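You operate a simulated robot arm through the tools that you are given. There is no shell and no other tool. Be economical: measure what you need, move in short steps, check, and stop when the job is done.

The job below is to be done with a simulated two-armed robot. You get a single attempt, and the scene is never put back.

Task
Pull the red ledge button out, run the table up and get a good try feed.
Fine: hold the up button till the height lamp is lit; set the blow dial to the card's paper weight before the try.

It is judged by the outcome, as a careful person would: the job done as asked, and still so three seconds after it is handed in. It fails if anything else is knocked over, pushed out of place, dropped, spilled or broken.

Robot
Two 7-joint arms with two-finger parallel grippers on one trunk, on a base that drives. Base frame: it is fixed to the floor where the robot stands at the start and does not move with it; the origin is under the middle of the robot, x ahead of it, y to its left, z up. Readings come in m, rad, newtons and seconds.
The left shoulder is at the start at [0.022, 0.121, 1.05], the right one opposite. With the tool pointing down near the work surface each hand reaches from about 0.28 to 0.68 m from the robot's upright axis, wherever it stands, measured 20 degrees to its own side. Places, roughly: blow dial [0.3, 0, 1]; height dial [0.4, 0.2, 1]; ledge button [0.4, -0.1, 1]. Payload 3.43 kg a hand.
The tool frame of a hand sits at the grasp point between the pads (the TCP): z along the fingers, y along the line on which they close. The tips reach 0.03 m beyond it. Largest opening 0.094 m; finger width 0.028, thickness 0.01; the body of the gripper, 0.05 by 0.096 m, starts 0.055 m behind the TCP.
Orientation is told as [roll, pitch, yaw] about the base's x, y, z axes, in that order, counted from this pose: with the fingers straight down and closing along the base's y, the tool's x points along the base's -x, its y along +y and its z along -z.

Tools
- The arms move only by the tool apply_moves. It takes "left_steps", "right_steps" or both (then of equal length, played together; a hand with none holds still); each is a list of rows, each a list of 7 numbers: the shift along the tool's x, y, z in m, then the turn, a rotation vector about the tool's x, y, z in rad, then the opening, from 0 (shut) to 1 (fully open). In form: [[dx, dy, dz, wx, wy, wz, fingers], ...]. A call has 1 to 10 rows; each row is the pose to reach, as a shift and turn from the pose commanded when the call began, along the tool's axes at that moment. Each row takes 0.2 s and may step no farther than 0.05 m and 0.15 rad from the row before; otherwise, or with a gripper value out of range, the whole call is refused. A pose out of reach is approached as far as the arm can. The call stops where the force on the tool passes 90 N (or 10 N more than at its start, if that is more) or the arm is blocked; 0.2 s more then pass. The fingers move at their own pace (about 0.072 m/s each) and stop on an object; they squeeze with about 21 N. The grip force told is the motor's: it shows also when the fingers shut on nothing. Time passes only in rows, and 0.2 s behind the last, so rows that repeat a pose let the fingers close. It gives the time, the measured TCP pose, the force on the tool (base axes), the opening and the grip force at its end, in the units of the frame above (readings bear some noise), with the torque about the TCP (base axes, N m) and any sound that the robot's microphone picked up.
- Cameras (640 x 400 px; columns grow to the right, rows downward): "scene" is now at [0.0197, -0.0159, 1.7429]; the picture's right is [-0.29, -0.96, -0.00], its down [-0.82, 0.25, -0.51] and it looks along [0.48, -0.15, -0.86] (base axes); focal length 263 px, centre (320, 200). "left" rides on the left gripper at [0.076, -0.014, -0.103] in its tool frame; the picture's right is [0.18, 0.98, 0.00], its down [-0.75, 0.14, -0.64] and it looks along [-0.63, 0.12, 0.77] (tool axes); focal length 243 px, centre (320, 200). "right" rides on the right gripper at [0.076, 0.014, -0.103] in its tool frame; the picture's right is [-0.18, 0.98, 0.00], its down [-0.75, -0.14, -0.64] and it looks along [-0.63, -0.12, 0.77] (tool axes); focal length 243 px, centre (320, 200). There is no depth. A picture from a camera that has moved, and an enlarged one, comes with that camera's place and axes in the base frame and with its lens.
- get_image(camera): a new picture of that camera. No time passes.
- move_column(by): slides the trunk up (or, below 0, down) by that many m; the arms and the scene camera ride with it, the base frame stays. It gives what a move gives, with no picture.
- drive_base(legs): drives the robot by 1 to 6 legs, each [ahead, turn to the left] in m and rad, along the robot's own axes; the way and the turn of a leg run together, so that a leg with both is an arc; at most 1.5 m and 3.142 rad a leg. The arms and the cameras ride along, it lands a little off, and it stops where it bumps. It gives what a move gives.
- pan_tilt(pan, tilt): turns the head with the scene camera to pan (to the left, within 2.496 rad either way) and tilt (down, from -0.506 to 1.204), counted from straight ahead of the robot. It gives what a move gives.
- zoom(camera, box): a new picture of the part [left, top, right, bottom] of that camera's present view, enlarged. No time passes.
- hand_in(): hands the job in; it is judged then, once.

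Go step by step. Nothing tells you exact positions but the pictures and the camera data: compare them with the known pose of the tool, close in by small moves and look again before you grip or let go. The budget is 120 turns and 100 pictures, counting those below and the enlarged ones. Unless the task says otherwise, let go and move clear before handing in, and close with one line.

The tools are called as a command line: name --argument value ..., lists and objects as JSON in quotes. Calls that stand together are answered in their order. apply_moves: Moves the arms, as the interface text tells. Its arguments: {"type":"object","properties":{"left_steps":{"type":"array","items":{"type":"array","items":{"type":"number"}}},"right_steps":{"type":"array","items":{"type":"array","items":{"type":"number"}}}},"required":[]} The other tools are called the same way: move_column (by) slides the trunk up or down; drive_base (legs) drives the base; pan_tilt (pan, tilt) turns the head that bears the scene camera; get_image (camera) takes a picture; zoom (camera, box) takes an enlarged picture of a part of a camera's view; hand_in () hands the job in.

At the start:

```text
time_s: 0.0
left_tcp_pos: [0.2392, 0.1181, 0.8836]
left_ee_rot: [-0.314, 0.087, 0.299]
left_contact_force: [36.8, 36.0, -4.1]
left_ft_torque: [-1.75, 13.4, -3.59]
left_opening: 0.0663
left_gripper_force: 0.0
right_tcp_pos: [0.309, -0.1963, 1.2176]
right_ee_rot: [0.003, -0.008, -0.555]
right_contact_force: [0.2, -0.4, 0.7]
right_ft_torque: [0.0, 0.01, 0.0]
right_opening: 0.0942
right_gripper_force: 0.0
trunk travel left (down, up): [-0.315, 0.095]
robot x, y, heading: [-0.0008, 0.0052, 0.003]
head pan, tilt: [-0.295, 1.049]
```

scene: 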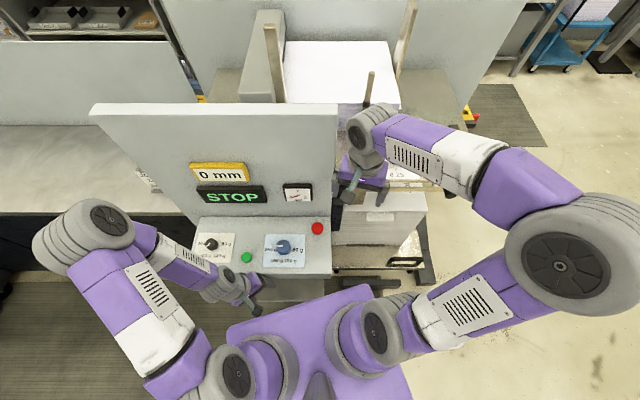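
right: 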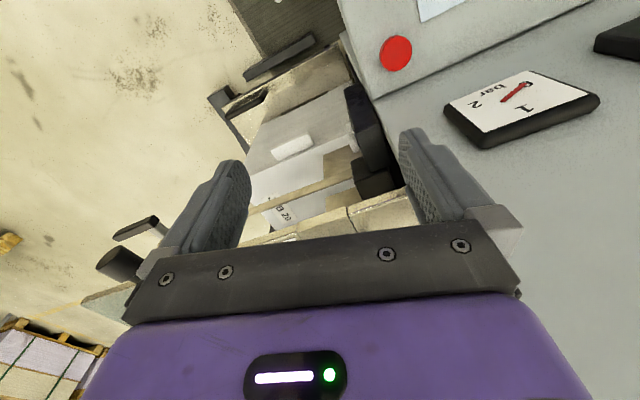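
left: 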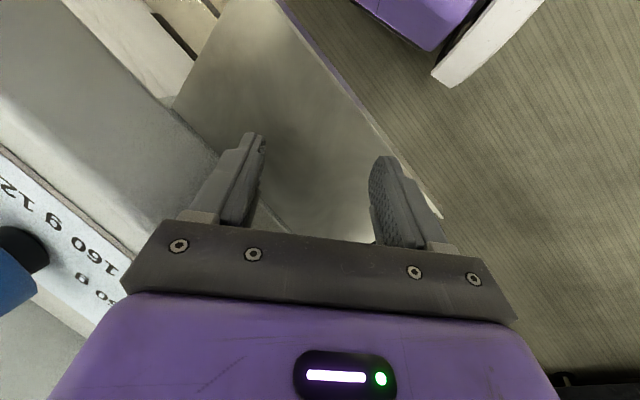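

The left hand seems to be pressed against something near the ledge (about 50 N), and the panel carries two dials, a green and a red button, a gauge and a display. I look closer first.

zoom --camera "scene" --box '[180, 150, 340, 310]'

zoom --camera "scene" --box '[320, 80, 480, 240]'

```text
2.50 times, centred on (260, 230) of scene
camera zoom: at [0.0197, -0.0159, 1.7429], right [-0.29, -0.96, 0.0], down [-0.82, 0.25, -0.51], along [0.48, -0.15, -0.86], focal length 656 px, centre (470, 125)
```

zoom: 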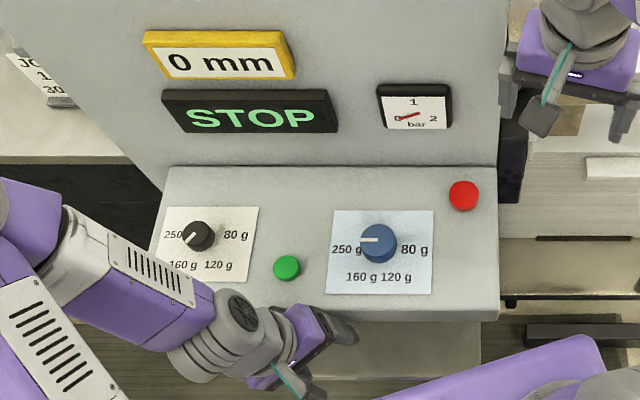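

```text
2.50 times, centred on (400, 160) of scene
camera zoom: at [0.0197, -0.0159, 1.7429], right [-0.29, -0.96, 0.0], down [-0.82, 0.25, -0.51], along [0.48, -0.15, -0.86], focal length 656 px, centre (120, 300)
```

zoom: 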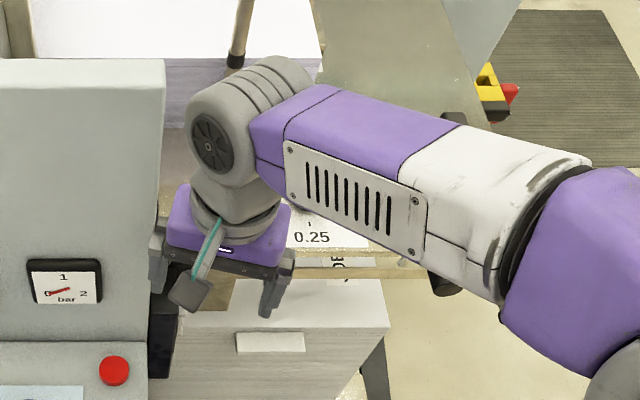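

Before moving anything, I look around for the job card, the up button and the lamp.

pan_tilt --pan 0.3 --tilt 0.7

get_image --camera "scene"

pan_tilt --pan -0.5 --tilt 0.7

get_image --camera "scene"

```text
time_s: 1.0
left_tcp_pos: [0.238, 0.118, 0.8825]
left_ee_rot: [-0.311, 0.095, 0.304]
left_contact_force: [23.4, 24.5, 7.1]
left_ft_torque: [0.08, 11.06, -0.99]
left_opening: 0.0697
left_gripper_force: 0.2
right_tcp_pos: [0.3096, -0.1958, 1.2173]
right_ee_rot: [0.0, -0.009, -0.555]
right_contact_force: [0.2, -0.6, -0.8]
right_ft_torque: [-0.03, 0.02, 0.0]
right_opening: 0.094
right_gripper_force: 0.0
trunk travel left (down, up): [-0.315, 0.095]
robot x, y, heading: [0.0026, 0.0031, -0.008]
head pan, tilt: [0.3, 0.7]
```

```text
94 pictures are left
camera scene: at [0.0367, 0.0291, 1.7695], right [0.3, -0.96, 0.01], down [-0.61, -0.19, -0.77], along [0.74, 0.22, -0.64], focal length 263 px, centre (320, 200)
```

scene: 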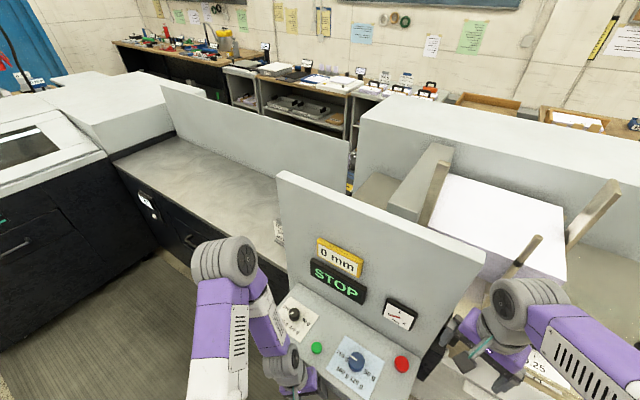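

```text
time_s: 2.1
left_tcp_pos: [0.2389, 0.1171, 0.883]
left_ee_rot: [-0.311, 0.094, 0.303]
left_contact_force: [29.0, 25.5, 7.6]
left_ft_torque: [-0.3, 12.07, -1.49]
left_opening: 0.0692
left_gripper_force: 0.0
right_tcp_pos: [0.3084, -0.1964, 1.2167]
right_ee_rot: [0.002, -0.008, -0.555]
right_contact_force: [-0.7, -0.6, 0.7]
right_ft_torque: [0.03, 0.02, 0.03]
right_opening: 0.094
right_gripper_force: 0.1
trunk travel left (down, up): [-0.315, 0.095]
robot x, y, heading: [0.0005, 0.0011, 0.005]
head pan, tilt: [-0.499, 0.7]
```

```text
93 pictures are left
camera scene: at [0.0303, -0.0367, 1.7697], right [-0.48, -0.88, 0.0], down [-0.56, 0.31, -0.77], along [0.68, -0.37, -0.64], focal length 263 px, centre (320, 200)
```

scene: 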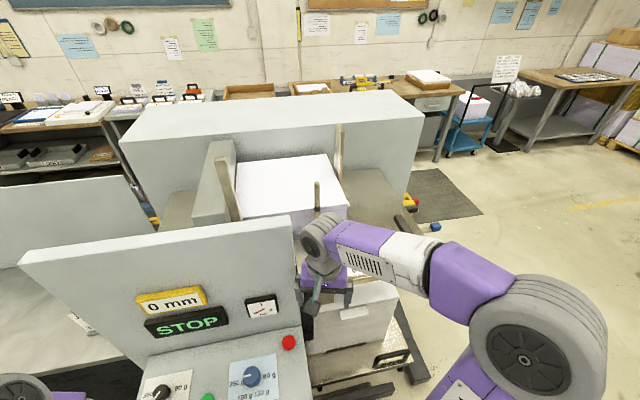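

The machine's card lies to the panel's left, and there are black boxes on its right side. I zoom on both.

zoom --camera "right" --box '[240, 60, 440, 260]'

pan_tilt --pan 0.3 --tilt 0.9

zoom --camera "scene" --box '[220, 120, 340, 240]'

zoom --camera "scene" --box '[240, 160, 480, 400]'

```text
2.00 times, centred on (340, 160) of right
camera zoom: at [0.2505, -0.1435, 1.3188], right [0.67, 0.74, 0.0], down [0.56, -0.52, 0.65], along [0.48, -0.44, -0.76], focal length 485 px, centre (280, 280)
```

zoom: 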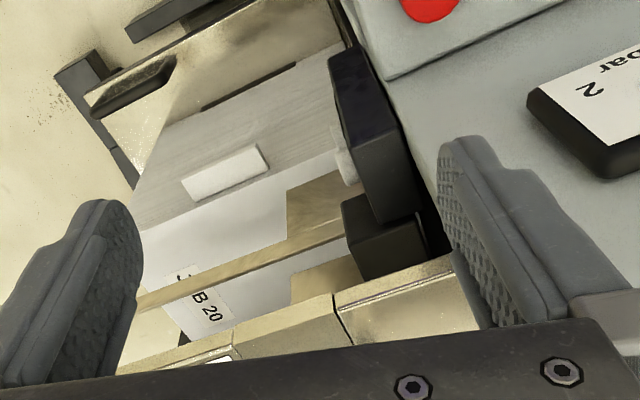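

```text
time_s: 3.3
left_tcp_pos: [0.2389, 0.1162, 0.8834]
left_ee_rot: [-0.313, 0.095, 0.304]
left_contact_force: [32.1, 27.0, 9.4]
left_ft_torque: [-0.48, 12.58, -1.68]
left_opening: 0.0684
left_gripper_force: 0.1
right_tcp_pos: [0.3078, -0.1956, 1.2181]
right_ee_rot: [0.003, -0.009, -0.554]
right_contact_force: [0.2, 0.3, 0.5]
right_ft_torque: [-0.03, 0.0, 0.0]
right_opening: 0.0942
right_gripper_force: 0.0
trunk travel left (down, up): [-0.315, 0.095]
robot x, y, heading: [0.0007, 0.0023, 0.004]
head pan, tilt: [0.3, 0.901]
```

```text
3.33 times, centred on (280, 180) of scene
camera zoom: at [0.028, 0.0261, 1.7534], right [0.3, -0.96, 0.0], down [-0.74, -0.23, -0.63], along [0.6, 0.18, -0.78], focal length 875 px, centre (453, 267)
```

zoom: 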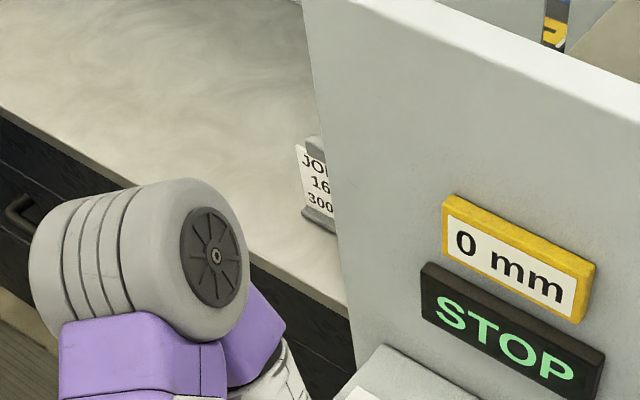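

```text
1.67 times, centred on (360, 280) of scene
camera zoom: at [0.028, 0.0261, 1.7534], right [0.3, -0.96, 0.0], down [-0.74, -0.23, -0.63], along [0.6, 0.18, -0.78], focal length 438 px, centre (253, 67)
```

zoom: 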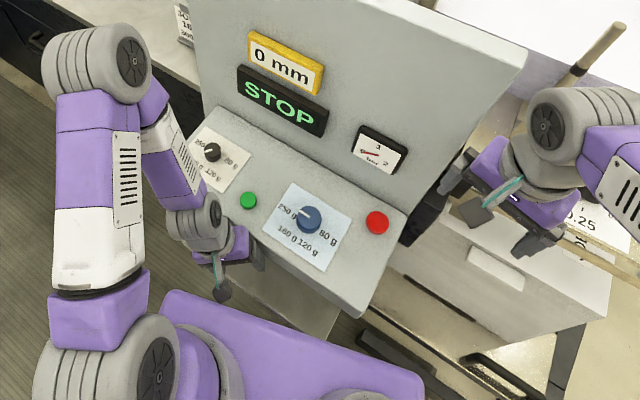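

The card reads "JOB 16… 300…", so 160 g, to be confirmed later. Now I test what the left hand is pressing on, with a very small retreat along its own axis.

apply_moves --left_steps '[[0, 0, -0.01, 0, 0, 0, 0.72]]'

zoom --camera "left" --box '[0, 0, 640, 400]'

```text
time_s: 3.7
left_tcp_pos: [0.2418, 0.1161, 0.8903]
left_ee_rot: [-0.313, 0.104, 0.292]
left_contact_force: [-2.5, -22.0, -47.8]
left_ft_torque: [3.09, 3.92, -0.13]
left_opening: 0.0561
left_gripper_force: 0.0
left hand out of reach, approached as far as the arm can: row 1
right_tcp_pos: [0.313, -0.1986, 1.2146]
right_ee_rot: [0.002, -0.003, -0.553]
right_contact_force: [-0.1, 0.0, -0.9]
right_ft_torque: [-0.02, 0.04, 0.04]
right_opening: 0.0939
right_gripper_force: 0.2
trunk travel left (down, up): [-0.315, 0.095]
robot x, y, heading: [-0.0, 0.0008, 0.006]
head pan, tilt: [0.3, 0.901]
```

```text
1.00 times, centred on (320, 200) of left (not enlarged: the box is as wide or as high as the picture)
camera zoom: at [0.1757, 0.1152, 0.9991], right [-0.47, 0.83, -0.28], down [0.68, 0.55, 0.49], along [0.56, 0.04, -0.83], focal length 243 px, centre (320, 200)
```

zoom: 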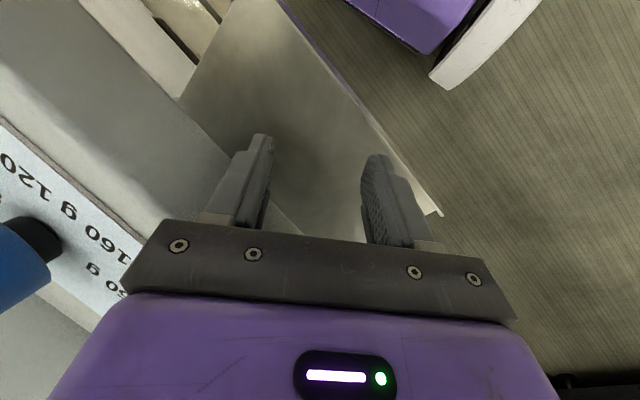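

The hand lies just in front of the ledge's front edge and its arm is at a joint limit upward. Backing the base a few centimetres should take it away from the ledge safely.

drive_base --legs '[[-0.03, 0]]'

get_image --camera "scene"

```text
time_s: 4.5
left_tcp_pos: [0.2197, 0.1185, 0.889]
left_ee_rot: [-0.311, 0.095, 0.299]
left_contact_force: [-0.5, 1.2, 0.0]
left_ft_torque: [0.01, -0.01, -0.05]
left_opening: 0.0676
left_gripper_force: 0.0
right_tcp_pos: [0.2884, -0.1986, 1.2142]
right_ee_rot: [0.002, 0.0, -0.554]
right_contact_force: [-0.3, 0.7, 1.0]
right_ft_torque: [0.0, 0.0, 0.01]
right_opening: 0.0943
right_gripper_force: 0.0
trunk travel left (down, up): [-0.315, 0.095]
robot x, y, heading: [-0.0313, 0.0003, -0.001]
head pan, tilt: [0.3, 0.901]
```

```text
88 pictures are left
camera scene: at [0.013, 0.0218, 1.7531], right [0.3, -0.96, 0.0], down [-0.75, -0.23, -0.62], along [0.59, 0.18, -0.78], focal length 263 px, centre (320, 200)
```

scene: 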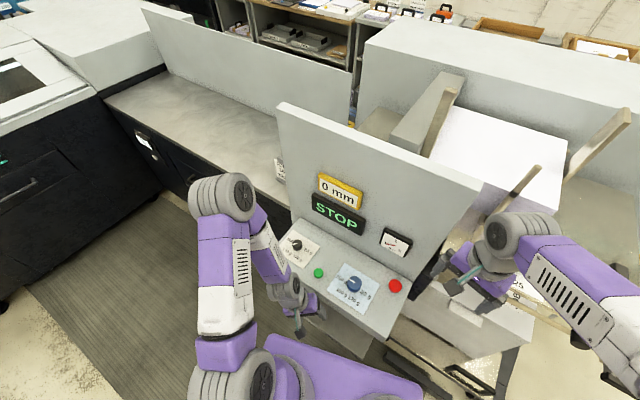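

The contact is gone. I back a bit further for working room, then look at the panel's right side.

drive_base --legs '[[-0.1, 0]]'

pan_tilt --pan -0.2 --tilt 0.85

get_image --camera "scene"

get_image --camera "right"

```text
time_s: 5.7
left_tcp_pos: [0.1206, 0.1172, 0.8888]
left_ee_rot: [-0.309, 0.095, 0.297]
left_contact_force: [-0.6, 0.4, -0.7]
left_ft_torque: [0.01, 0.01, -0.03]
left_opening: 0.0677
left_gripper_force: 0.0
right_tcp_pos: [0.1888, -0.2004, 1.2136]
right_ee_rot: [0.001, 0.001, -0.554]
right_contact_force: [-0.1, 0.2, 0.4]
right_ft_torque: [-0.03, 0.02, -0.05]
right_opening: 0.0942
right_gripper_force: 0.1
trunk travel left (down, up): [-0.315, 0.095]
robot x, y, heading: [-0.1272, 0.002, 0.005]
head pan, tilt: [0.3, 0.901]
```

```text
time_s: 6.6
left_tcp_pos: [0.1209, 0.1182, 0.8899]
left_ee_rot: [-0.311, 0.095, 0.297]
left_contact_force: [0.0, -0.5, 0.6]
left_ft_torque: [-0.04, 0.03, 0.0]
left_opening: 0.0676
left_gripper_force: 0.1
right_tcp_pos: [0.1885, -0.199, 1.2144]
right_ee_rot: [0.0, 0.0, -0.555]
right_contact_force: [0.0, 0.2, 0.3]
right_ft_torque: [0.01, 0.01, -0.01]
right_opening: 0.094
right_gripper_force: 0.0
trunk travel left (down, up): [-0.315, 0.095]
robot x, y, heading: [-0.1271, -0.0014, 0.001]
head pan, tilt: [-0.201, 0.85]
```

```text
87 pictures are left
camera scene: at [-0.0822, -0.0158, 1.757], right [-0.2, -0.98, 0.0], down [-0.74, 0.15, -0.66], along [0.65, -0.13, -0.75], focal length 263 px, centre (320, 200)
```

scene: 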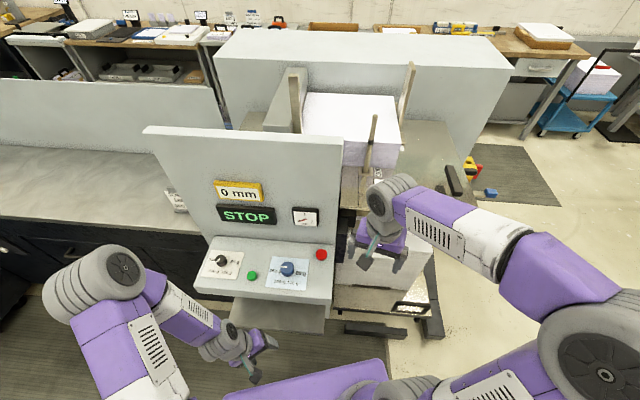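

```text
86 pictures are left
camera right: at [0.1322, -0.1466, 1.3161], right [0.68, 0.74, 0.0], down [0.57, -0.52, 0.64], along [0.47, -0.43, -0.77], focal length 243 px, centre (320, 200)
```

right: 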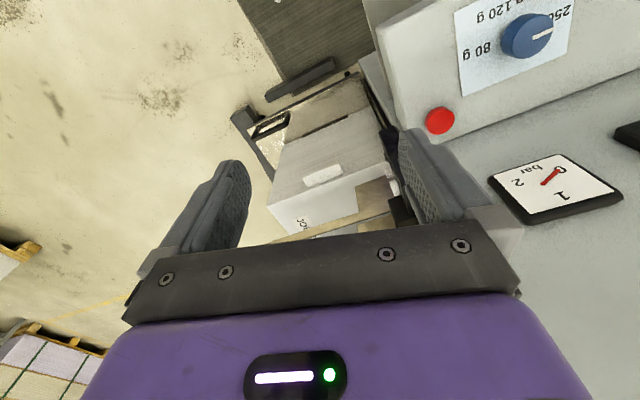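

I swing the right hand out to the right and turn its camera toward the panel's right side.

apply_moves --right_steps '[[-0.021, -0.022, 0, 0, 0, -0.14, 1], [-0.042, -0.045, 0, 0, 0, -0.28, 1], [-0.063, -0.067, 0, 0, 0, -0.42, 1], [-0.084, -0.089, 0, 0, 0, -0.56, 1], [-0.105, -0.112, 0, 0, 0, -0.7, 1], [-0.126, -0.134, 0, 0, 0, -0.84, 1], [-0.147, -0.156, 0, 0, 0, -0.98, 1], [-0.168, -0.178, 0, 0, 0, -1.12, 1], [-0.189, -0.2, 0, 0, 0, -1.26, 1], [-0.209, -0.223, 0, 0, 0, -1.4, 1]]'

get_image --camera "right"

get_image --camera "scene"

```text
time_s: 8.8
left_tcp_pos: [0.1213, 0.1174, 0.8894]
left_ee_rot: [-0.309, 0.094, 0.296]
left_contact_force: [-0.5, -0.7, 0.7]
left_ft_torque: [0.03, 0.03, -0.01]
left_opening: 0.0674
left_gripper_force: 0.1
right_tcp_pos: [0.2481, -0.5015, 1.2137]
right_ee_rot: [-0.001, 0.001, 0.844]
right_contact_force: [0.8, -0.2, -0.4]
right_ft_torque: [0.01, 0.05, -0.01]
right_opening: 0.0938
right_gripper_force: 0.0
trunk travel left (down, up): [-0.315, 0.095]
robot x, y, heading: [-0.1316, -0.0017, -0.0]
head pan, tilt: [-0.201, 0.85]
```

```text
85 pictures are left
camera right: at [0.1872, -0.5494, 1.3154], right [-0.61, 0.79, 0.0], down [0.61, 0.47, 0.64], along [0.51, 0.39, -0.77], focal length 243 px, centre (320, 200)
```

right: 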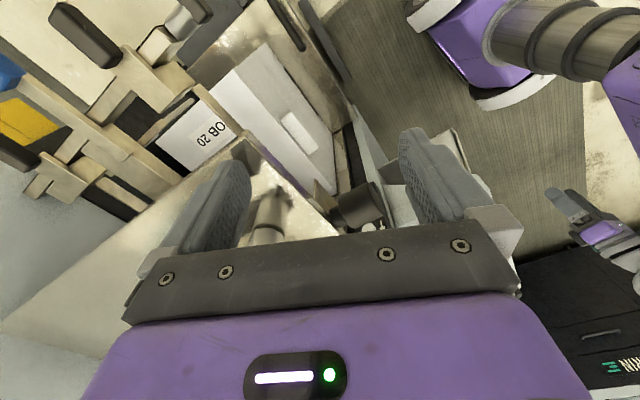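

```text
84 pictures are left
camera scene: at [-0.0817, -0.0171, 1.757], right [-0.2, -0.98, 0.0], down [-0.74, 0.15, -0.66], along [0.65, -0.13, -0.75], focal length 263 px, centre (320, 200)
```

scene: 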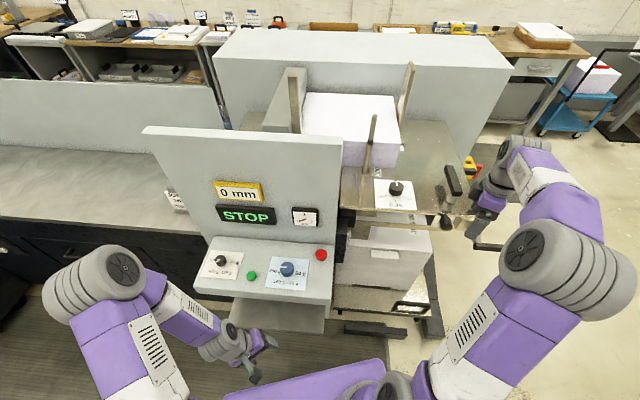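

A further dial sits on the feed table and there are devices on the right by the rail. I zoom in.

zoom --camera "scene" --box '[320, 150, 480, 310]'

zoom --camera "right" --box '[0, 0, 260, 200]'

zoom --camera "scene" --box '[140, 120, 340, 300]'

```text
2.50 times, centred on (400, 230) of scene
camera zoom: at [-0.0817, -0.0171, 1.757], right [-0.2, -0.98, 0.0], down [-0.74, 0.15, -0.66], along [0.65, -0.13, -0.75], focal length 656 px, centre (120, 125)
```

zoom: 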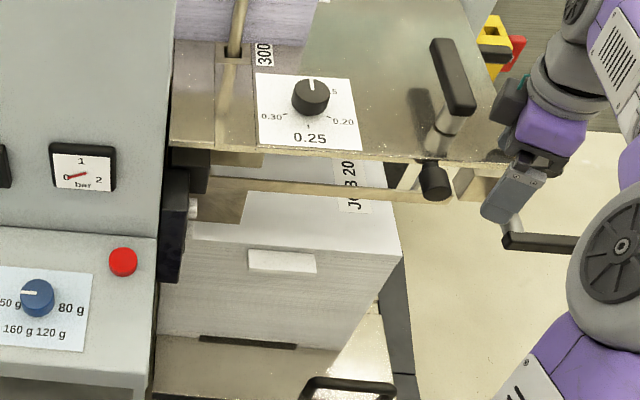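

```text
2.00 times, centred on (130, 100) of right
camera zoom: at [0.1872, -0.5494, 1.3154], right [-0.61, 0.79, 0.0], down [0.61, 0.47, 0.64], along [0.51, 0.39, -0.77], focal length 485 px, centre (700, 400)
```

zoom: 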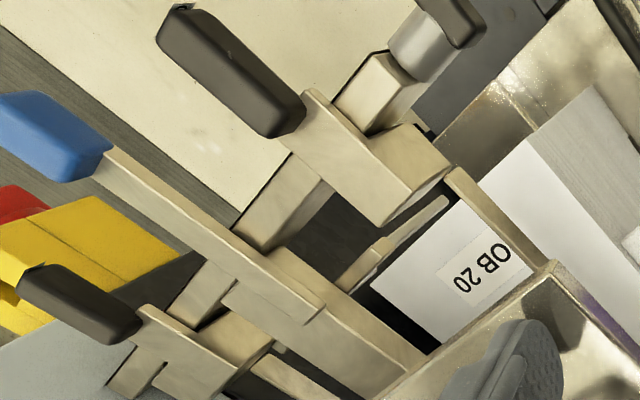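

```text
2.22 times, centred on (240, 210) of scene
camera zoom: at [-0.0817, -0.0171, 1.757], right [-0.2, -0.98, 0.0], down [-0.74, 0.15, -0.66], along [0.65, -0.13, -0.75], focal length 584 px, centre (498, 178)
```

zoom: 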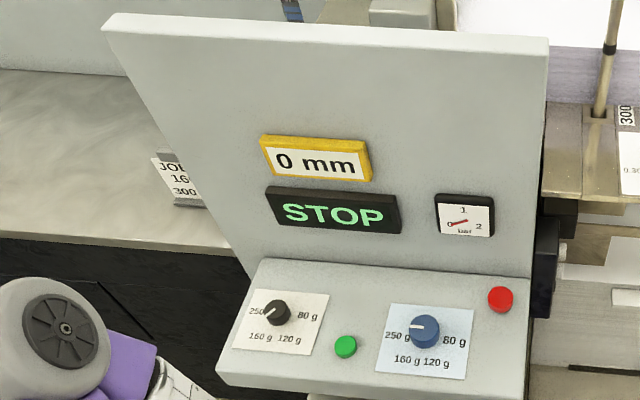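

I bring the right camera closer over the black box at the panel's right side, about [0.38, -0.19, 1.0].

apply_moves --right_steps '[[-0.037, 0.007, 0, 0, 0, -0.09, 1], [-0.075, 0.014, 0, 0, 0, -0.18, 1], [-0.112, 0.021, 0, 0, 0, -0.27, 1], [-0.149, 0.028, 0, 0, 0, -0.36, 1]]'

get_image --camera "right"

```text
time_s: 9.8
left_tcp_pos: [0.1184, 0.1169, 0.8903]
left_ee_rot: [-0.31, 0.092, 0.296]
left_contact_force: [-0.7, -0.1, -0.9]
left_ft_torque: [0.01, -0.02, -0.03]
left_opening: 0.0675
left_gripper_force: 0.0
right_tcp_pos: [0.3249, -0.3711, 1.2154]
right_ee_rot: [-0.002, -0.004, 1.205]
right_contact_force: [0.2, 0.5, -0.3]
right_ft_torque: [0.04, -0.06, -0.01]
right_opening: 0.0942
right_gripper_force: 0.1
trunk travel left (down, up): [-0.315, 0.095]
robot x, y, heading: [-0.1304, 0.0022, 0.001]
head pan, tilt: [-0.201, 0.85]
```

```text
80 pictures are left
camera right: at [0.2843, -0.4366, 1.3165], right [-0.85, 0.52, 0.0], down [0.4, 0.65, 0.64], along [0.34, 0.55, -0.76], focal length 243 px, centre (320, 200)
```

right: 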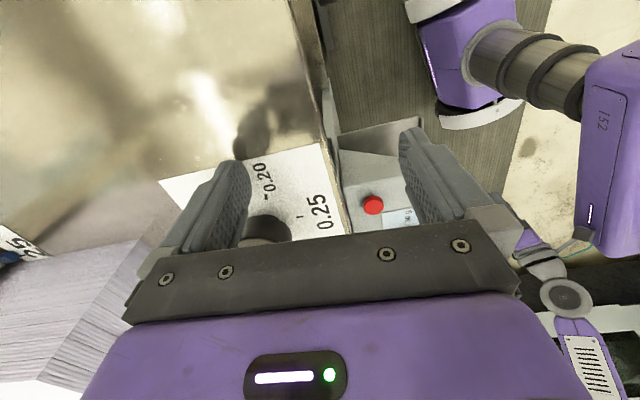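

The feed table blocks the view from above, so I lower and tilt the hand to look in from the front right.

apply_moves --right_steps '[[0.01, 0.026, 0.02, 0, -0.12, 0, 1], [0.02, 0.052, 0.055, 0, -0.24, 0, 1], [0.025, 0.065, 0.095, 0, -0.36, 0, 1], [0.025, 0.065, 0.13, 0, -0.48, 0, 1], [0.025, 0.065, 0.165, 0, -0.6, 0, 1]]'

get_image --camera "right"

```text
time_s: 10.3
left_tcp_pos: [0.1194, 0.1176, 0.8901]
left_ee_rot: [-0.31, 0.094, 0.301]
left_contact_force: [-0.8, 0.6, 0.5]
left_ft_torque: [0.0, -0.02, 0.0]
left_opening: 0.0677
left_gripper_force: 0.0
right_tcp_pos: [0.3127, -0.3695, 1.2069]
right_ee_rot: [-0.1, -0.166, 1.226]
right_contact_force: [0.2, 1.7, 5.0]
right_ft_torque: [-0.04, -0.23, 0.07]
right_opening: 0.0938
right_gripper_force: 0.0
trunk travel left (down, up): [-0.315, 0.095]
robot x, y, heading: [-0.1266, 0.0024, -0.0]
head pan, tilt: [-0.201, 0.85]
stopped in row 2 (right hand): the force on the tool passed its limit at 111 N (the readings are from after the stop); the commanded pose is now the measured one
```

```text
79 pictures are left
camera right: at [0.258, -0.4475, 1.2934], right [-0.85, 0.52, -0.07], down [0.29, 0.57, 0.77], along [0.43, 0.64, -0.64], focal length 243 px, centre (320, 200)
```

right: 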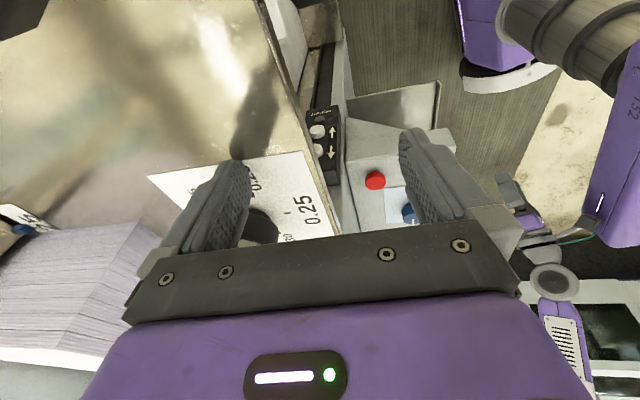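

The black box carries the up and down buttons, facing right. The hand bumped something, so I check the scene.

get_image --camera "scene"

zoom --camera "right" --box '[250, 60, 450, 240]'

```text
78 pictures are left
camera scene: at [-0.084, -0.0172, 1.7567], right [-0.2, -0.98, 0.0], down [-0.74, 0.15, -0.66], along [0.65, -0.13, -0.75], focal length 263 px, centre (320, 200)
```

scene: 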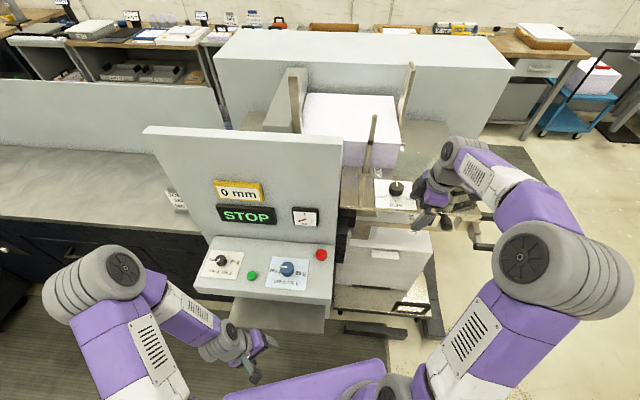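

```text
2.22 times, centred on (350, 150) of right
camera zoom: at [0.258, -0.4475, 1.2934], right [-0.85, 0.52, -0.07], down [0.29, 0.57, 0.77], along [0.43, 0.64, -0.64], focal length 539 px, centre (253, 311)
```

zoom: 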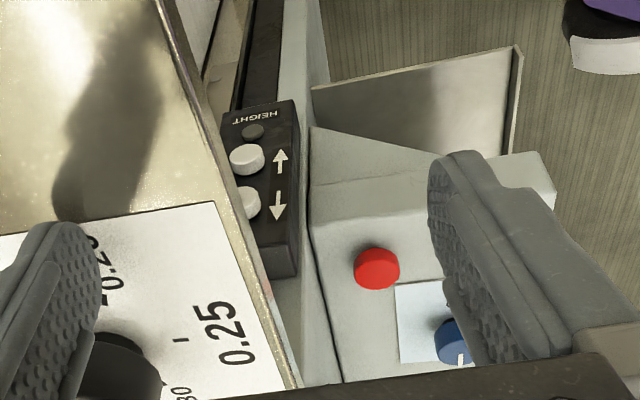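

The hand touched the feed table's edge or dial (that table's top is at z≈1.17). I retract along the fingers and check the dial.

apply_moves --right_steps '[[0.0, 0, -0.03, 0, 0, 0, 1], [0.04, 0.02, -0.05, 0, 0, 0, 1], [0.08, 0.04, -0.05, 0, 0, 0, 1]]'

zoom --camera "scene" --box '[320, 140, 480, 260]'

zoom --camera "right" --box '[280, 60, 400, 160]'

```text
time_s: 11.1
left_tcp_pos: [0.1205, 0.1188, 0.8888]
left_ee_rot: [-0.31, 0.096, 0.299]
left_contact_force: [0.0, 0.0, -1.4]
left_ft_torque: [0.02, -0.01, -0.02]
left_opening: 0.0677
left_gripper_force: 0.0
right_tcp_pos: [0.2411, -0.4358, 1.2385]
right_ee_rot: [-0.097, -0.163, 1.226]
right_contact_force: [-0.1, 0.5, 0.5]
right_ft_torque: [-0.01, 0.02, -0.01]
right_opening: 0.0939
right_gripper_force: 0.2
trunk travel left (down, up): [-0.315, 0.095]
robot x, y, heading: [-0.1277, 0.0023, 0.001]
head pan, tilt: [-0.201, 0.85]
```

```text
3.33 times, centred on (400, 200) of scene
camera zoom: at [-0.0815, -0.0164, 1.757], right [-0.2, -0.98, 0.0], down [-0.74, 0.15, -0.66], along [0.65, -0.13, -0.75], focal length 875 px, centre (53, 200)
```

zoom: 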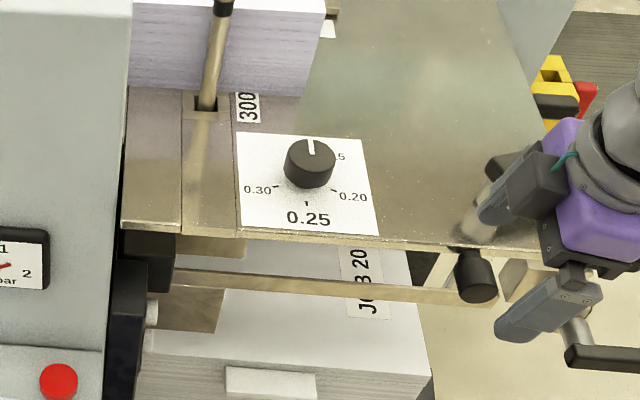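

```text
4.00 times, centred on (340, 110) of right
camera zoom: at [0.1882, -0.514, 1.3244], right [-0.85, 0.52, -0.06], down [0.29, 0.57, 0.77], along [0.43, 0.64, -0.64], focal length 970 px, centre (240, 560)
```

zoom: 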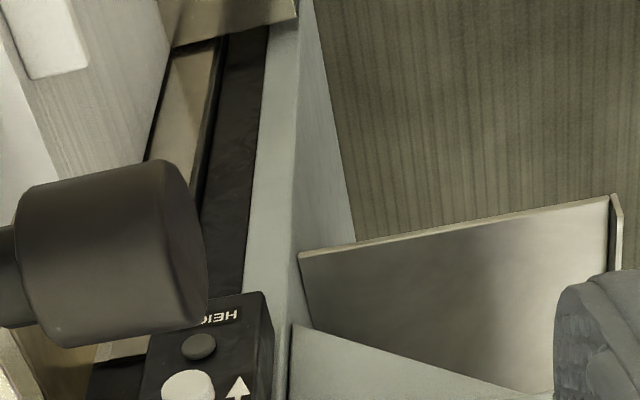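

The dial is unchanged. Reading the box upside down, its top button is up, below it down, then the lamp. Now I free the left arm: sideways, then up, straightening the hand.

apply_moves --left_steps '[[-0.024, 0.025, -0.01, 0, 0, 0, 0.7], [-0.048, 0.05, -0.02, 0, 0, 0, 0.7], [-0.071, 0.074, -0.031, 0, 0, 0, 0.7], [-0.095, 0.099, -0.041, 0, 0, 0, 0.7], [-0.09, 0.084, -0.087, -0.05, -0.015, 0.052, 0.7], [-0.085, 0.069, -0.133, -0.1, -0.03, 0.104, 0.7], [-0.081, 0.054, -0.18, -0.15, -0.045, 0.158, 0.7], [-0.076, 0.039, -0.226, -0.2, -0.06, 0.21, 0.7], [-0.071, 0.024, -0.272, -0.25, -0.075, 0.263, 0.7], [-0.067, 0.008, -0.319, -0.295, -0.09, 0.316, 0.7]]'

get_image --camera "left"

get_image --camera "scene"

```text
time_s: 13.3
left_tcp_pos: [0.1813, 0.2475, 1.1843]
left_ee_rot: [-0.019, -0.044, 0.003]
left_contact_force: [0.3, 0.1, 0.4]
left_ft_torque: [0.03, -0.01, -0.03]
left_opening: 0.0657
left_gripper_force: 0.0
right_tcp_pos: [0.2414, -0.4365, 1.2385]
right_ee_rot: [-0.097, -0.163, 1.222]
right_contact_force: [-0.5, -0.4, -0.3]
right_ft_torque: [0.0, -0.03, 0.01]
right_opening: 0.0939
right_gripper_force: 0.0
trunk travel left (down, up): [-0.315, 0.095]
robot x, y, heading: [-0.1278, -0.0005, -0.001]
head pan, tilt: [-0.201, 0.85]
```

```text
74 pictures are left
camera left: at [0.1018, 0.2351, 1.283], right [-0.19, 0.98, -0.03], down [0.72, 0.16, 0.67], along [0.66, 0.11, -0.74], focal length 243 px, centre (320, 200)
```

left: 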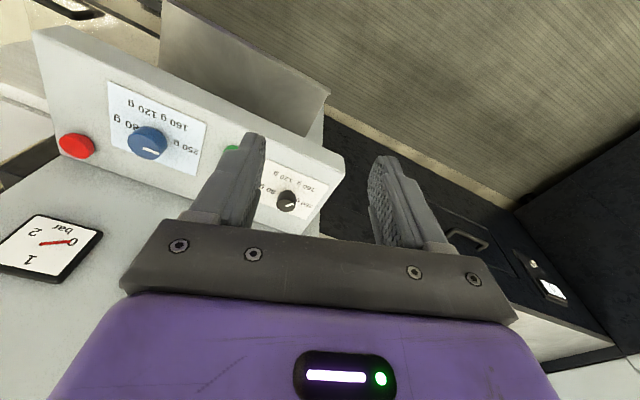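

```text
73 pictures are left
camera scene: at [-0.0822, -0.0165, 1.757], right [-0.2, -0.98, 0.0], down [-0.74, 0.15, -0.66], along [0.65, -0.13, -0.75], focal length 263 px, centre (320, 200)
```

scene: 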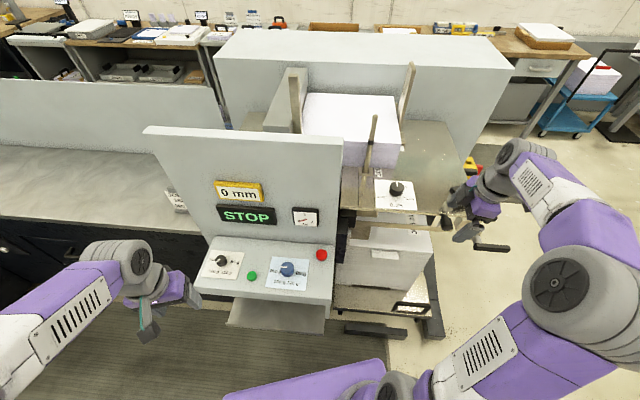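

From triangulation: blue dial [0.327, 0.010, 0.975], red button [0.363, -0.109, 0.96], green [0.328, 0.123, 0.95]. Next I tilt the left hand up to read the job card fully.

apply_moves --left_steps '[[0, 0.03, 0, 0, -0.13, 0, 0.7], [0, 0.06, 0, 0, -0.26, 0, 0.7], [0, 0.09, 0, 0, -0.39, 0, 0.7], [0, 0.12, 0, 0, -0.52, 0, 0.7], [0, 0.15, 0, 0, -0.65, 0, 0.7]]'

get_image --camera "left"

```text
time_s: 14.5
left_tcp_pos: [0.1807, 0.3991, 1.1808]
left_ee_rot: [-0.027, -0.699, 0.018]
left_contact_force: [0.0, 0.0, 0.3]
left_ft_torque: [-0.03, 0.01, -0.01]
left_opening: 0.0659
left_gripper_force: 0.1
right_tcp_pos: [0.2424, -0.4359, 1.2384]
right_ee_rot: [-0.095, -0.163, 1.223]
right_contact_force: [0.9, -0.1, 0.0]
right_ft_torque: [-0.03, 0.02, 0.0]
right_opening: 0.0942
right_gripper_force: 0.0
trunk travel left (down, up): [-0.315, 0.095]
robot x, y, heading: [-0.1241, 0.001, -0.0]
head pan, tilt: [-0.201, 0.85]
```

```text
72 pictures are left
camera left: at [0.0584, 0.3851, 1.2103], right [-0.14, 0.98, -0.14], down [0.16, 0.16, 0.97], along [0.98, 0.12, -0.18], focal length 243 px, centre (320, 200)
```

left: 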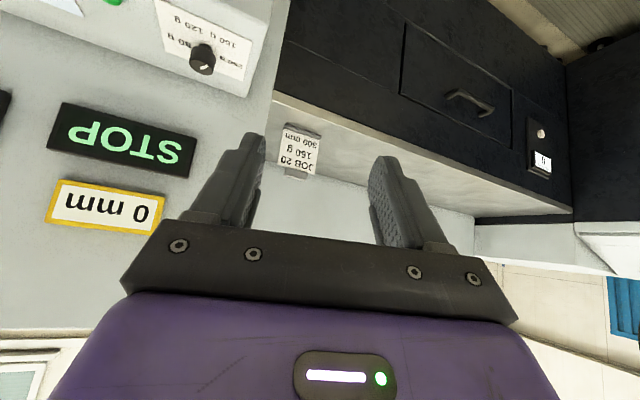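

zoom --camera "left" --box '[260, 110, 340, 190]'

zoom --camera "left" --box '[0, 0, 280, 240]'

```text
5.00 times, centred on (300, 150) of left
camera zoom: at [0.0584, 0.3851, 1.2103], right [-0.14, 0.98, -0.14], down [0.16, 0.16, 0.97], along [0.98, 0.12, -0.18], focal length 1213 px, centre (420, 450)
```

zoom: 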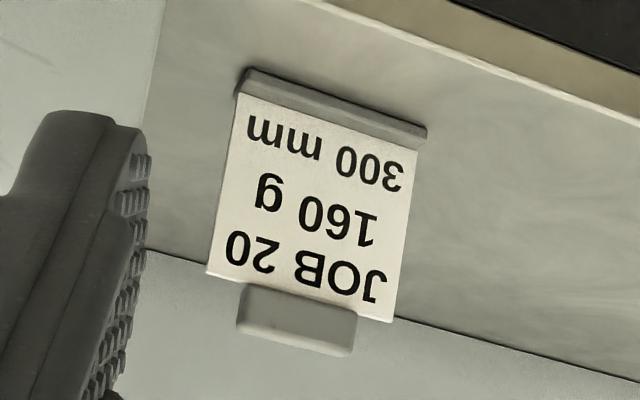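

```text
1.67 times, centred on (140, 120) of left
camera zoom: at [0.0584, 0.3851, 1.2103], right [-0.14, 0.98, -0.14], down [0.16, 0.16, 0.97], along [0.98, 0.12, -0.18], focal length 404 px, centre (620, 333)
```

zoom: 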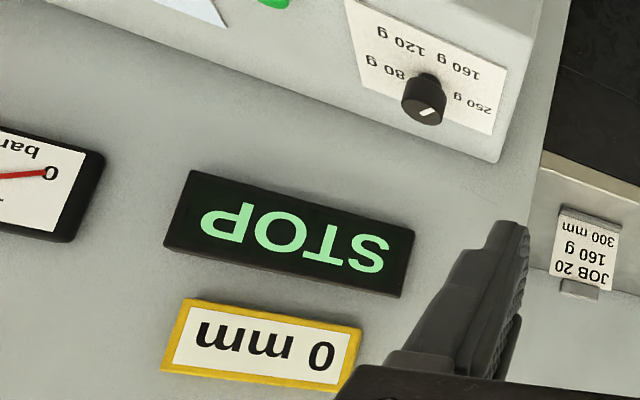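

The card says JOB 20, 160 g, 300 mm, so the blow dial goes from 250 g to 160 g. I bring the left hand upright to above the blue dial.

apply_moves --left_steps '[[-0.01, -0.043, 0.013, 0, 0.078, 0, 0.8], [-0.021, -0.086, 0.026, 0, 0.156, 0, 0.8], [-0.031, -0.13, 0.039, 0, 0.233, 0, 0.8], [-0.041, -0.173, 0.052, 0, 0.311, 0, 0.8], [-0.052, -0.216, 0.065, 0, 0.389, 0, 0.8], [-0.062, -0.259, 0.078, 0, 0.467, 0, 0.8], [-0.072, -0.303, 0.091, 0, 0.544, 0, 0.8], [-0.083, -0.346, 0.104, 0, 0.622, 0, 0.8], [-0.093, -0.389, 0.117, 0, 0.7, 0, 0.8]]'

get_image --camera "left"

```text
time_s: 16.5
left_tcp_pos: [0.33, 0.0065, 1.1563]
left_ee_rot: [-0.019, 0.007, 0.0]
left_contact_force: [0.6, 0.3, 0.3]
left_ft_torque: [0.03, 0.03, -0.02]
left_opening: 0.0749
left_gripper_force: 0.0
right_tcp_pos: [0.2431, -0.4359, 1.2378]
right_ee_rot: [-0.096, -0.164, 1.224]
right_contact_force: [-0.2, -0.7, 0.3]
right_ft_torque: [0.06, 0.03, 0.0]
right_opening: 0.0941
right_gripper_force: 0.1
trunk travel left (down, up): [-0.315, 0.095]
robot x, y, heading: [-0.1284, 0.0009, 0.003]
head pan, tilt: [-0.201, 0.85]
```

```text
69 pictures are left
camera left: at [0.2563, -0.0059, 1.2591], right [-0.19, 0.98, -0.02], down [0.76, 0.15, 0.63], along [0.63, 0.11, -0.77], focal length 243 px, centre (320, 200)
```

left: 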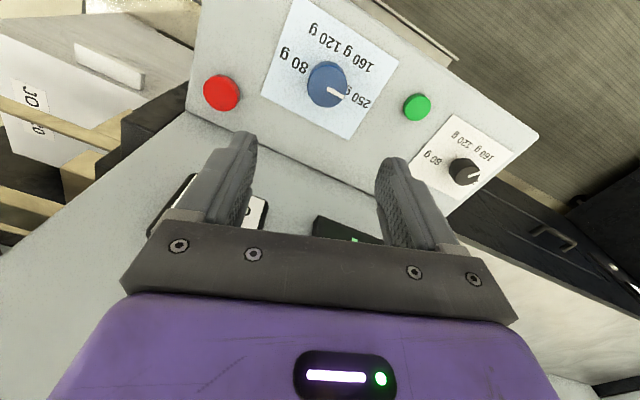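

The dial is under the hand and has 0.044 m diameter; the 160 g mark lies 60° counter-clockwise from 250 g. I turn the hand clockwise first and descend part way.

apply_moves --left_steps '[[0.001, 0.001, 0.03, 0, 0, 0.15, 0.85], [0.002, 0.003, 0.06, 0, 0, 0.3, 0.85], [0.003, 0.004, 0.09, 0, 0, 0.45, 0.85], [0.004, 0.005, 0.12, 0, 0, 0.6, 0.85]]'

get_image --camera "left"

zoom --camera "scene" --box '[200, 200, 360, 320]'

```text
time_s: 17.5
left_tcp_pos: [0.3243, 0.0109, 1.0364]
left_ee_rot: [-0.019, -0.006, -0.601]
left_contact_force: [0.6, 0.6, -0.1]
left_ft_torque: [0.0, 0.03, 0.01]
left_opening: 0.0798
left_gripper_force: 0.1
right_tcp_pos: [0.2433, -0.4364, 1.2382]
right_ee_rot: [-0.096, -0.161, 1.226]
right_contact_force: [0.2, 0.7, 0.3]
right_ft_torque: [0.0, 0.0, 0.03]
right_opening: 0.094
right_gripper_force: 0.0
trunk travel left (down, up): [-0.315, 0.095]
robot x, y, heading: [-0.1271, 0.0009, 0.003]
head pan, tilt: [-0.201, 0.85]
```

```text
68 pictures are left
camera left: at [0.2552, 0.0446, 1.1396], right [0.4, 0.91, -0.02], down [0.7, -0.3, 0.64], along [0.58, -0.27, -0.76], focal length 243 px, centre (320, 200)
```

left: 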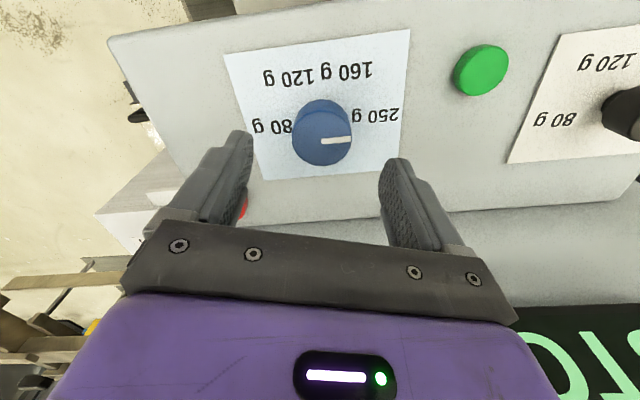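

```text
3.33 times, centred on (280, 260) of scene
camera zoom: at [-0.0805, -0.0162, 1.757], right [-0.2, -0.98, 0.0], down [-0.74, 0.15, -0.66], along [0.65, -0.13, -0.75], focal length 875 px, centre (453, 0)
```

zoom: 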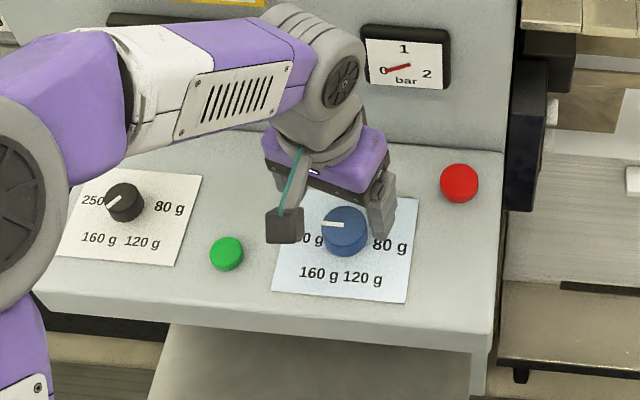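

The hand is centred on the knob. I descend with open fingers, then close.

apply_moves --left_steps '[[-0.002, 0.0, 0.025, 0, 0, 0, 0.85], [-0.002, 0.0, 0.048, 0, 0, 0, 0.85], [-0.002, 0.0, 0.048, 0, 0, 0, 0.4], [-0.002, 0.0, 0.048, 0, 0, 0, 0.4], [-0.002, 0.0, 0.048, 0, 0, 0, 0.35]]'

get_image --camera "left"

```text
time_s: 18.7
left_tcp_pos: [0.3278, 0.0089, 0.9892]
left_ee_rot: [-0.021, -0.009, -0.596]
left_contact_force: [2.4, 4.0, -1.5]
left_ft_torque: [0.65, -1.3, 0.03]
left_opening: 0.043
left_gripper_force: 44.9
right_tcp_pos: [0.2418, -0.4351, 1.2385]
right_ee_rot: [-0.097, -0.162, 1.223]
right_contact_force: [0.6, -0.5, -0.5]
right_ft_torque: [-0.05, -0.01, 0.0]
right_opening: 0.0938
right_gripper_force: 0.2
trunk travel left (down, up): [-0.315, 0.095]
robot x, y, heading: [-0.1279, -0.0004, 0.0]
head pan, tilt: [-0.201, 0.85]
```

```text
66 pictures are left
camera left: at [0.2578, 0.043, 1.091], right [0.4, 0.92, -0.02], down [0.7, -0.29, 0.65], along [0.59, -0.27, -0.76], focal length 243 px, centre (320, 200)
```

left: 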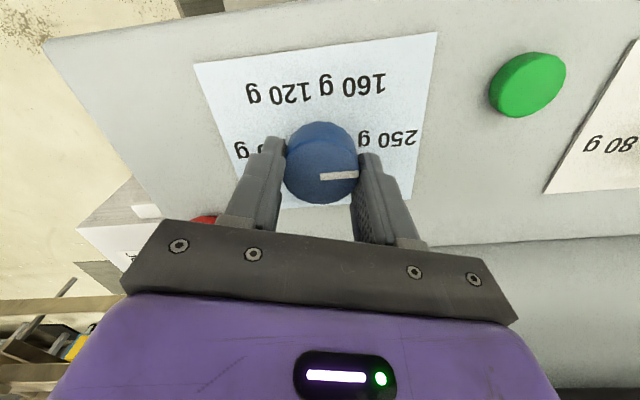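

The knob is gripped. I turn it 60° counter-clockwise.

apply_moves --left_steps '[[0, 0, 0, 0, 0, -0.15, 0.35], [0, 0, 0, 0, 0, -0.3, 0.35], [0, 0, 0, 0, 0, -0.45, 0.35], [0, 0, 0, 0, 0, -0.6, 0.35], [0, 0, 0, 0, 0, -0.75, 0.35], [0, 0, 0, 0, 0, -0.9, 0.35], [0, 0, 0, 0, 0, -1.047, 0.35], [0, 0, 0, 0, 0, -1.047, 0.35]]'

get_image --camera "left"

zoom --camera "scene" --box '[200, 200, 360, 320]'

```text
time_s: 20.5
left_tcp_pos: [0.327, 0.0111, 0.9878]
left_ee_rot: [-0.015, 0.013, 0.453]
left_contact_force: [8.7, 16.7, 3.7]
left_ft_torque: [1.57, -0.44, -0.01]
left_opening: 0.0427
left_gripper_force: 45.2
right_tcp_pos: [0.2435, -0.4338, 1.2383]
right_ee_rot: [-0.096, -0.161, 1.223]
right_contact_force: [0.4, -0.1, 0.2]
right_ft_torque: [0.05, -0.02, 0.0]
right_opening: 0.0941
right_gripper_force: 0.0
trunk travel left (down, up): [-0.315, 0.095]
robot x, y, heading: [-0.1266, 0.0016, 0.002]
head pan, tilt: [-0.201, 0.85]
```

```text
65 pictures are left
camera left: at [0.2667, -0.0326, 1.0926], right [-0.6, 0.8, -0.01], down [0.62, 0.47, 0.63], along [0.51, 0.37, -0.78], focal length 243 px, centre (320, 200)
```

left: 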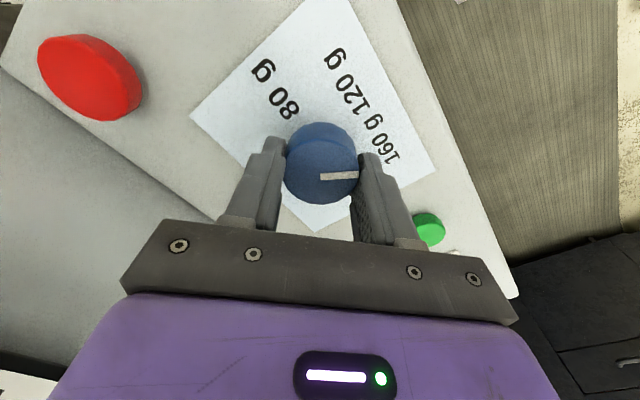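

```text
3.33 times, centred on (280, 260) of scene
camera zoom: at [-0.0801, -0.0134, 1.757], right [-0.2, -0.98, 0.0], down [-0.74, 0.15, -0.66], along [0.65, -0.13, -0.75], focal length 875 px, centre (453, 0)
```

zoom: 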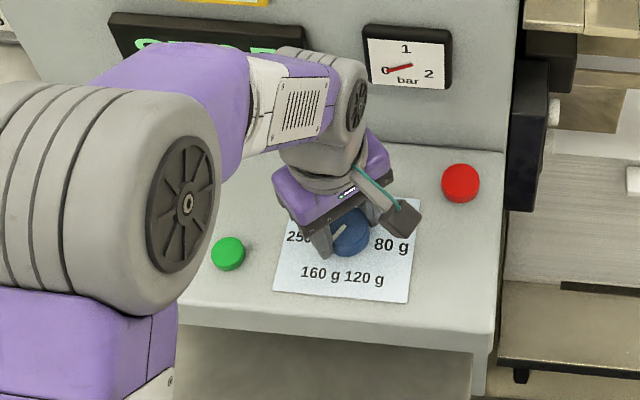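

The pointer followed the hand. I release, rise, and check it.

apply_moves --left_steps '[[0, 0, 0, 0, 0, -1.047, 0.85], [0, 0, 0, 0, 0, 0, 0.85]]'

```text
refused: row 1 steps farther than a row can; nothing moved
```

apply_moves --left_steps '[[0, 0, 0, 0, 0, 0, 0.85], [0, 0, 0, 0, 0, 0, 0.85], [0, 0, -0.04, 0, 0, 0, 0.85], [0, 0, -0.08, 0, 0, 0, 0.85], [0, 0, -0.12, 0, 0, 0, 0.85]]'

get_image --camera "left"

```text
time_s: 21.7
left_tcp_pos: [0.3259, 0.0088, 1.1108]
left_ee_rot: [-0.015, 0.014, 0.45]
left_contact_force: [-0.1, 0.5, 0.5]
left_ft_torque: [-0.01, -0.02, -0.01]
left_opening: 0.0798
left_gripper_force: 0.1
right_tcp_pos: [0.2423, -0.4369, 1.2378]
right_ee_rot: [-0.097, -0.162, 1.224]
right_contact_force: [-0.1, -0.2, 0.7]
right_ft_torque: [-0.02, -0.02, -0.02]
right_opening: 0.094
right_gripper_force: 0.0
trunk travel left (down, up): [-0.315, 0.095]
robot x, y, heading: [-0.1286, 0.0025, -0.002]
head pan, tilt: [-0.201, 0.85]
```

```text
63 pictures are left
camera left: at [0.2651, -0.0334, 1.2141], right [-0.59, 0.8, -0.01], down [0.62, 0.47, 0.63], along [0.51, 0.37, -0.78], focal length 243 px, centre (320, 200)
```

left: 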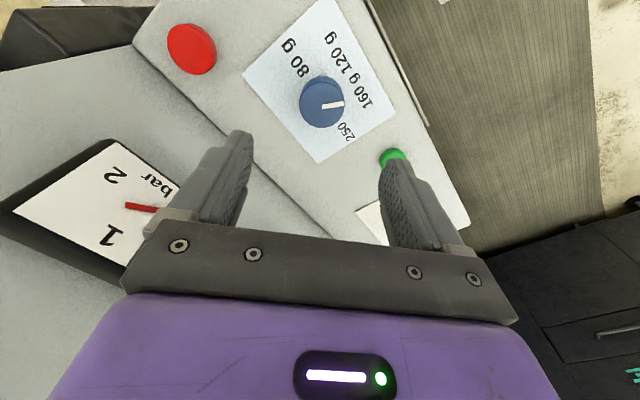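

zoom --camera "left" --box '[240, 0, 400, 160]'

```text
2.50 times, centred on (320, 80) of left
camera zoom: at [0.2651, -0.0334, 1.2141], right [-0.59, 0.8, -0.01], down [0.62, 0.47, 0.63], along [0.51, 0.37, -0.78], focal length 606 px, centre (320, 500)
```

zoom: 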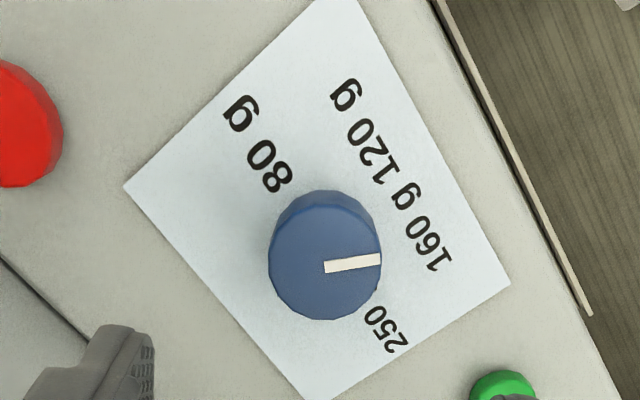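

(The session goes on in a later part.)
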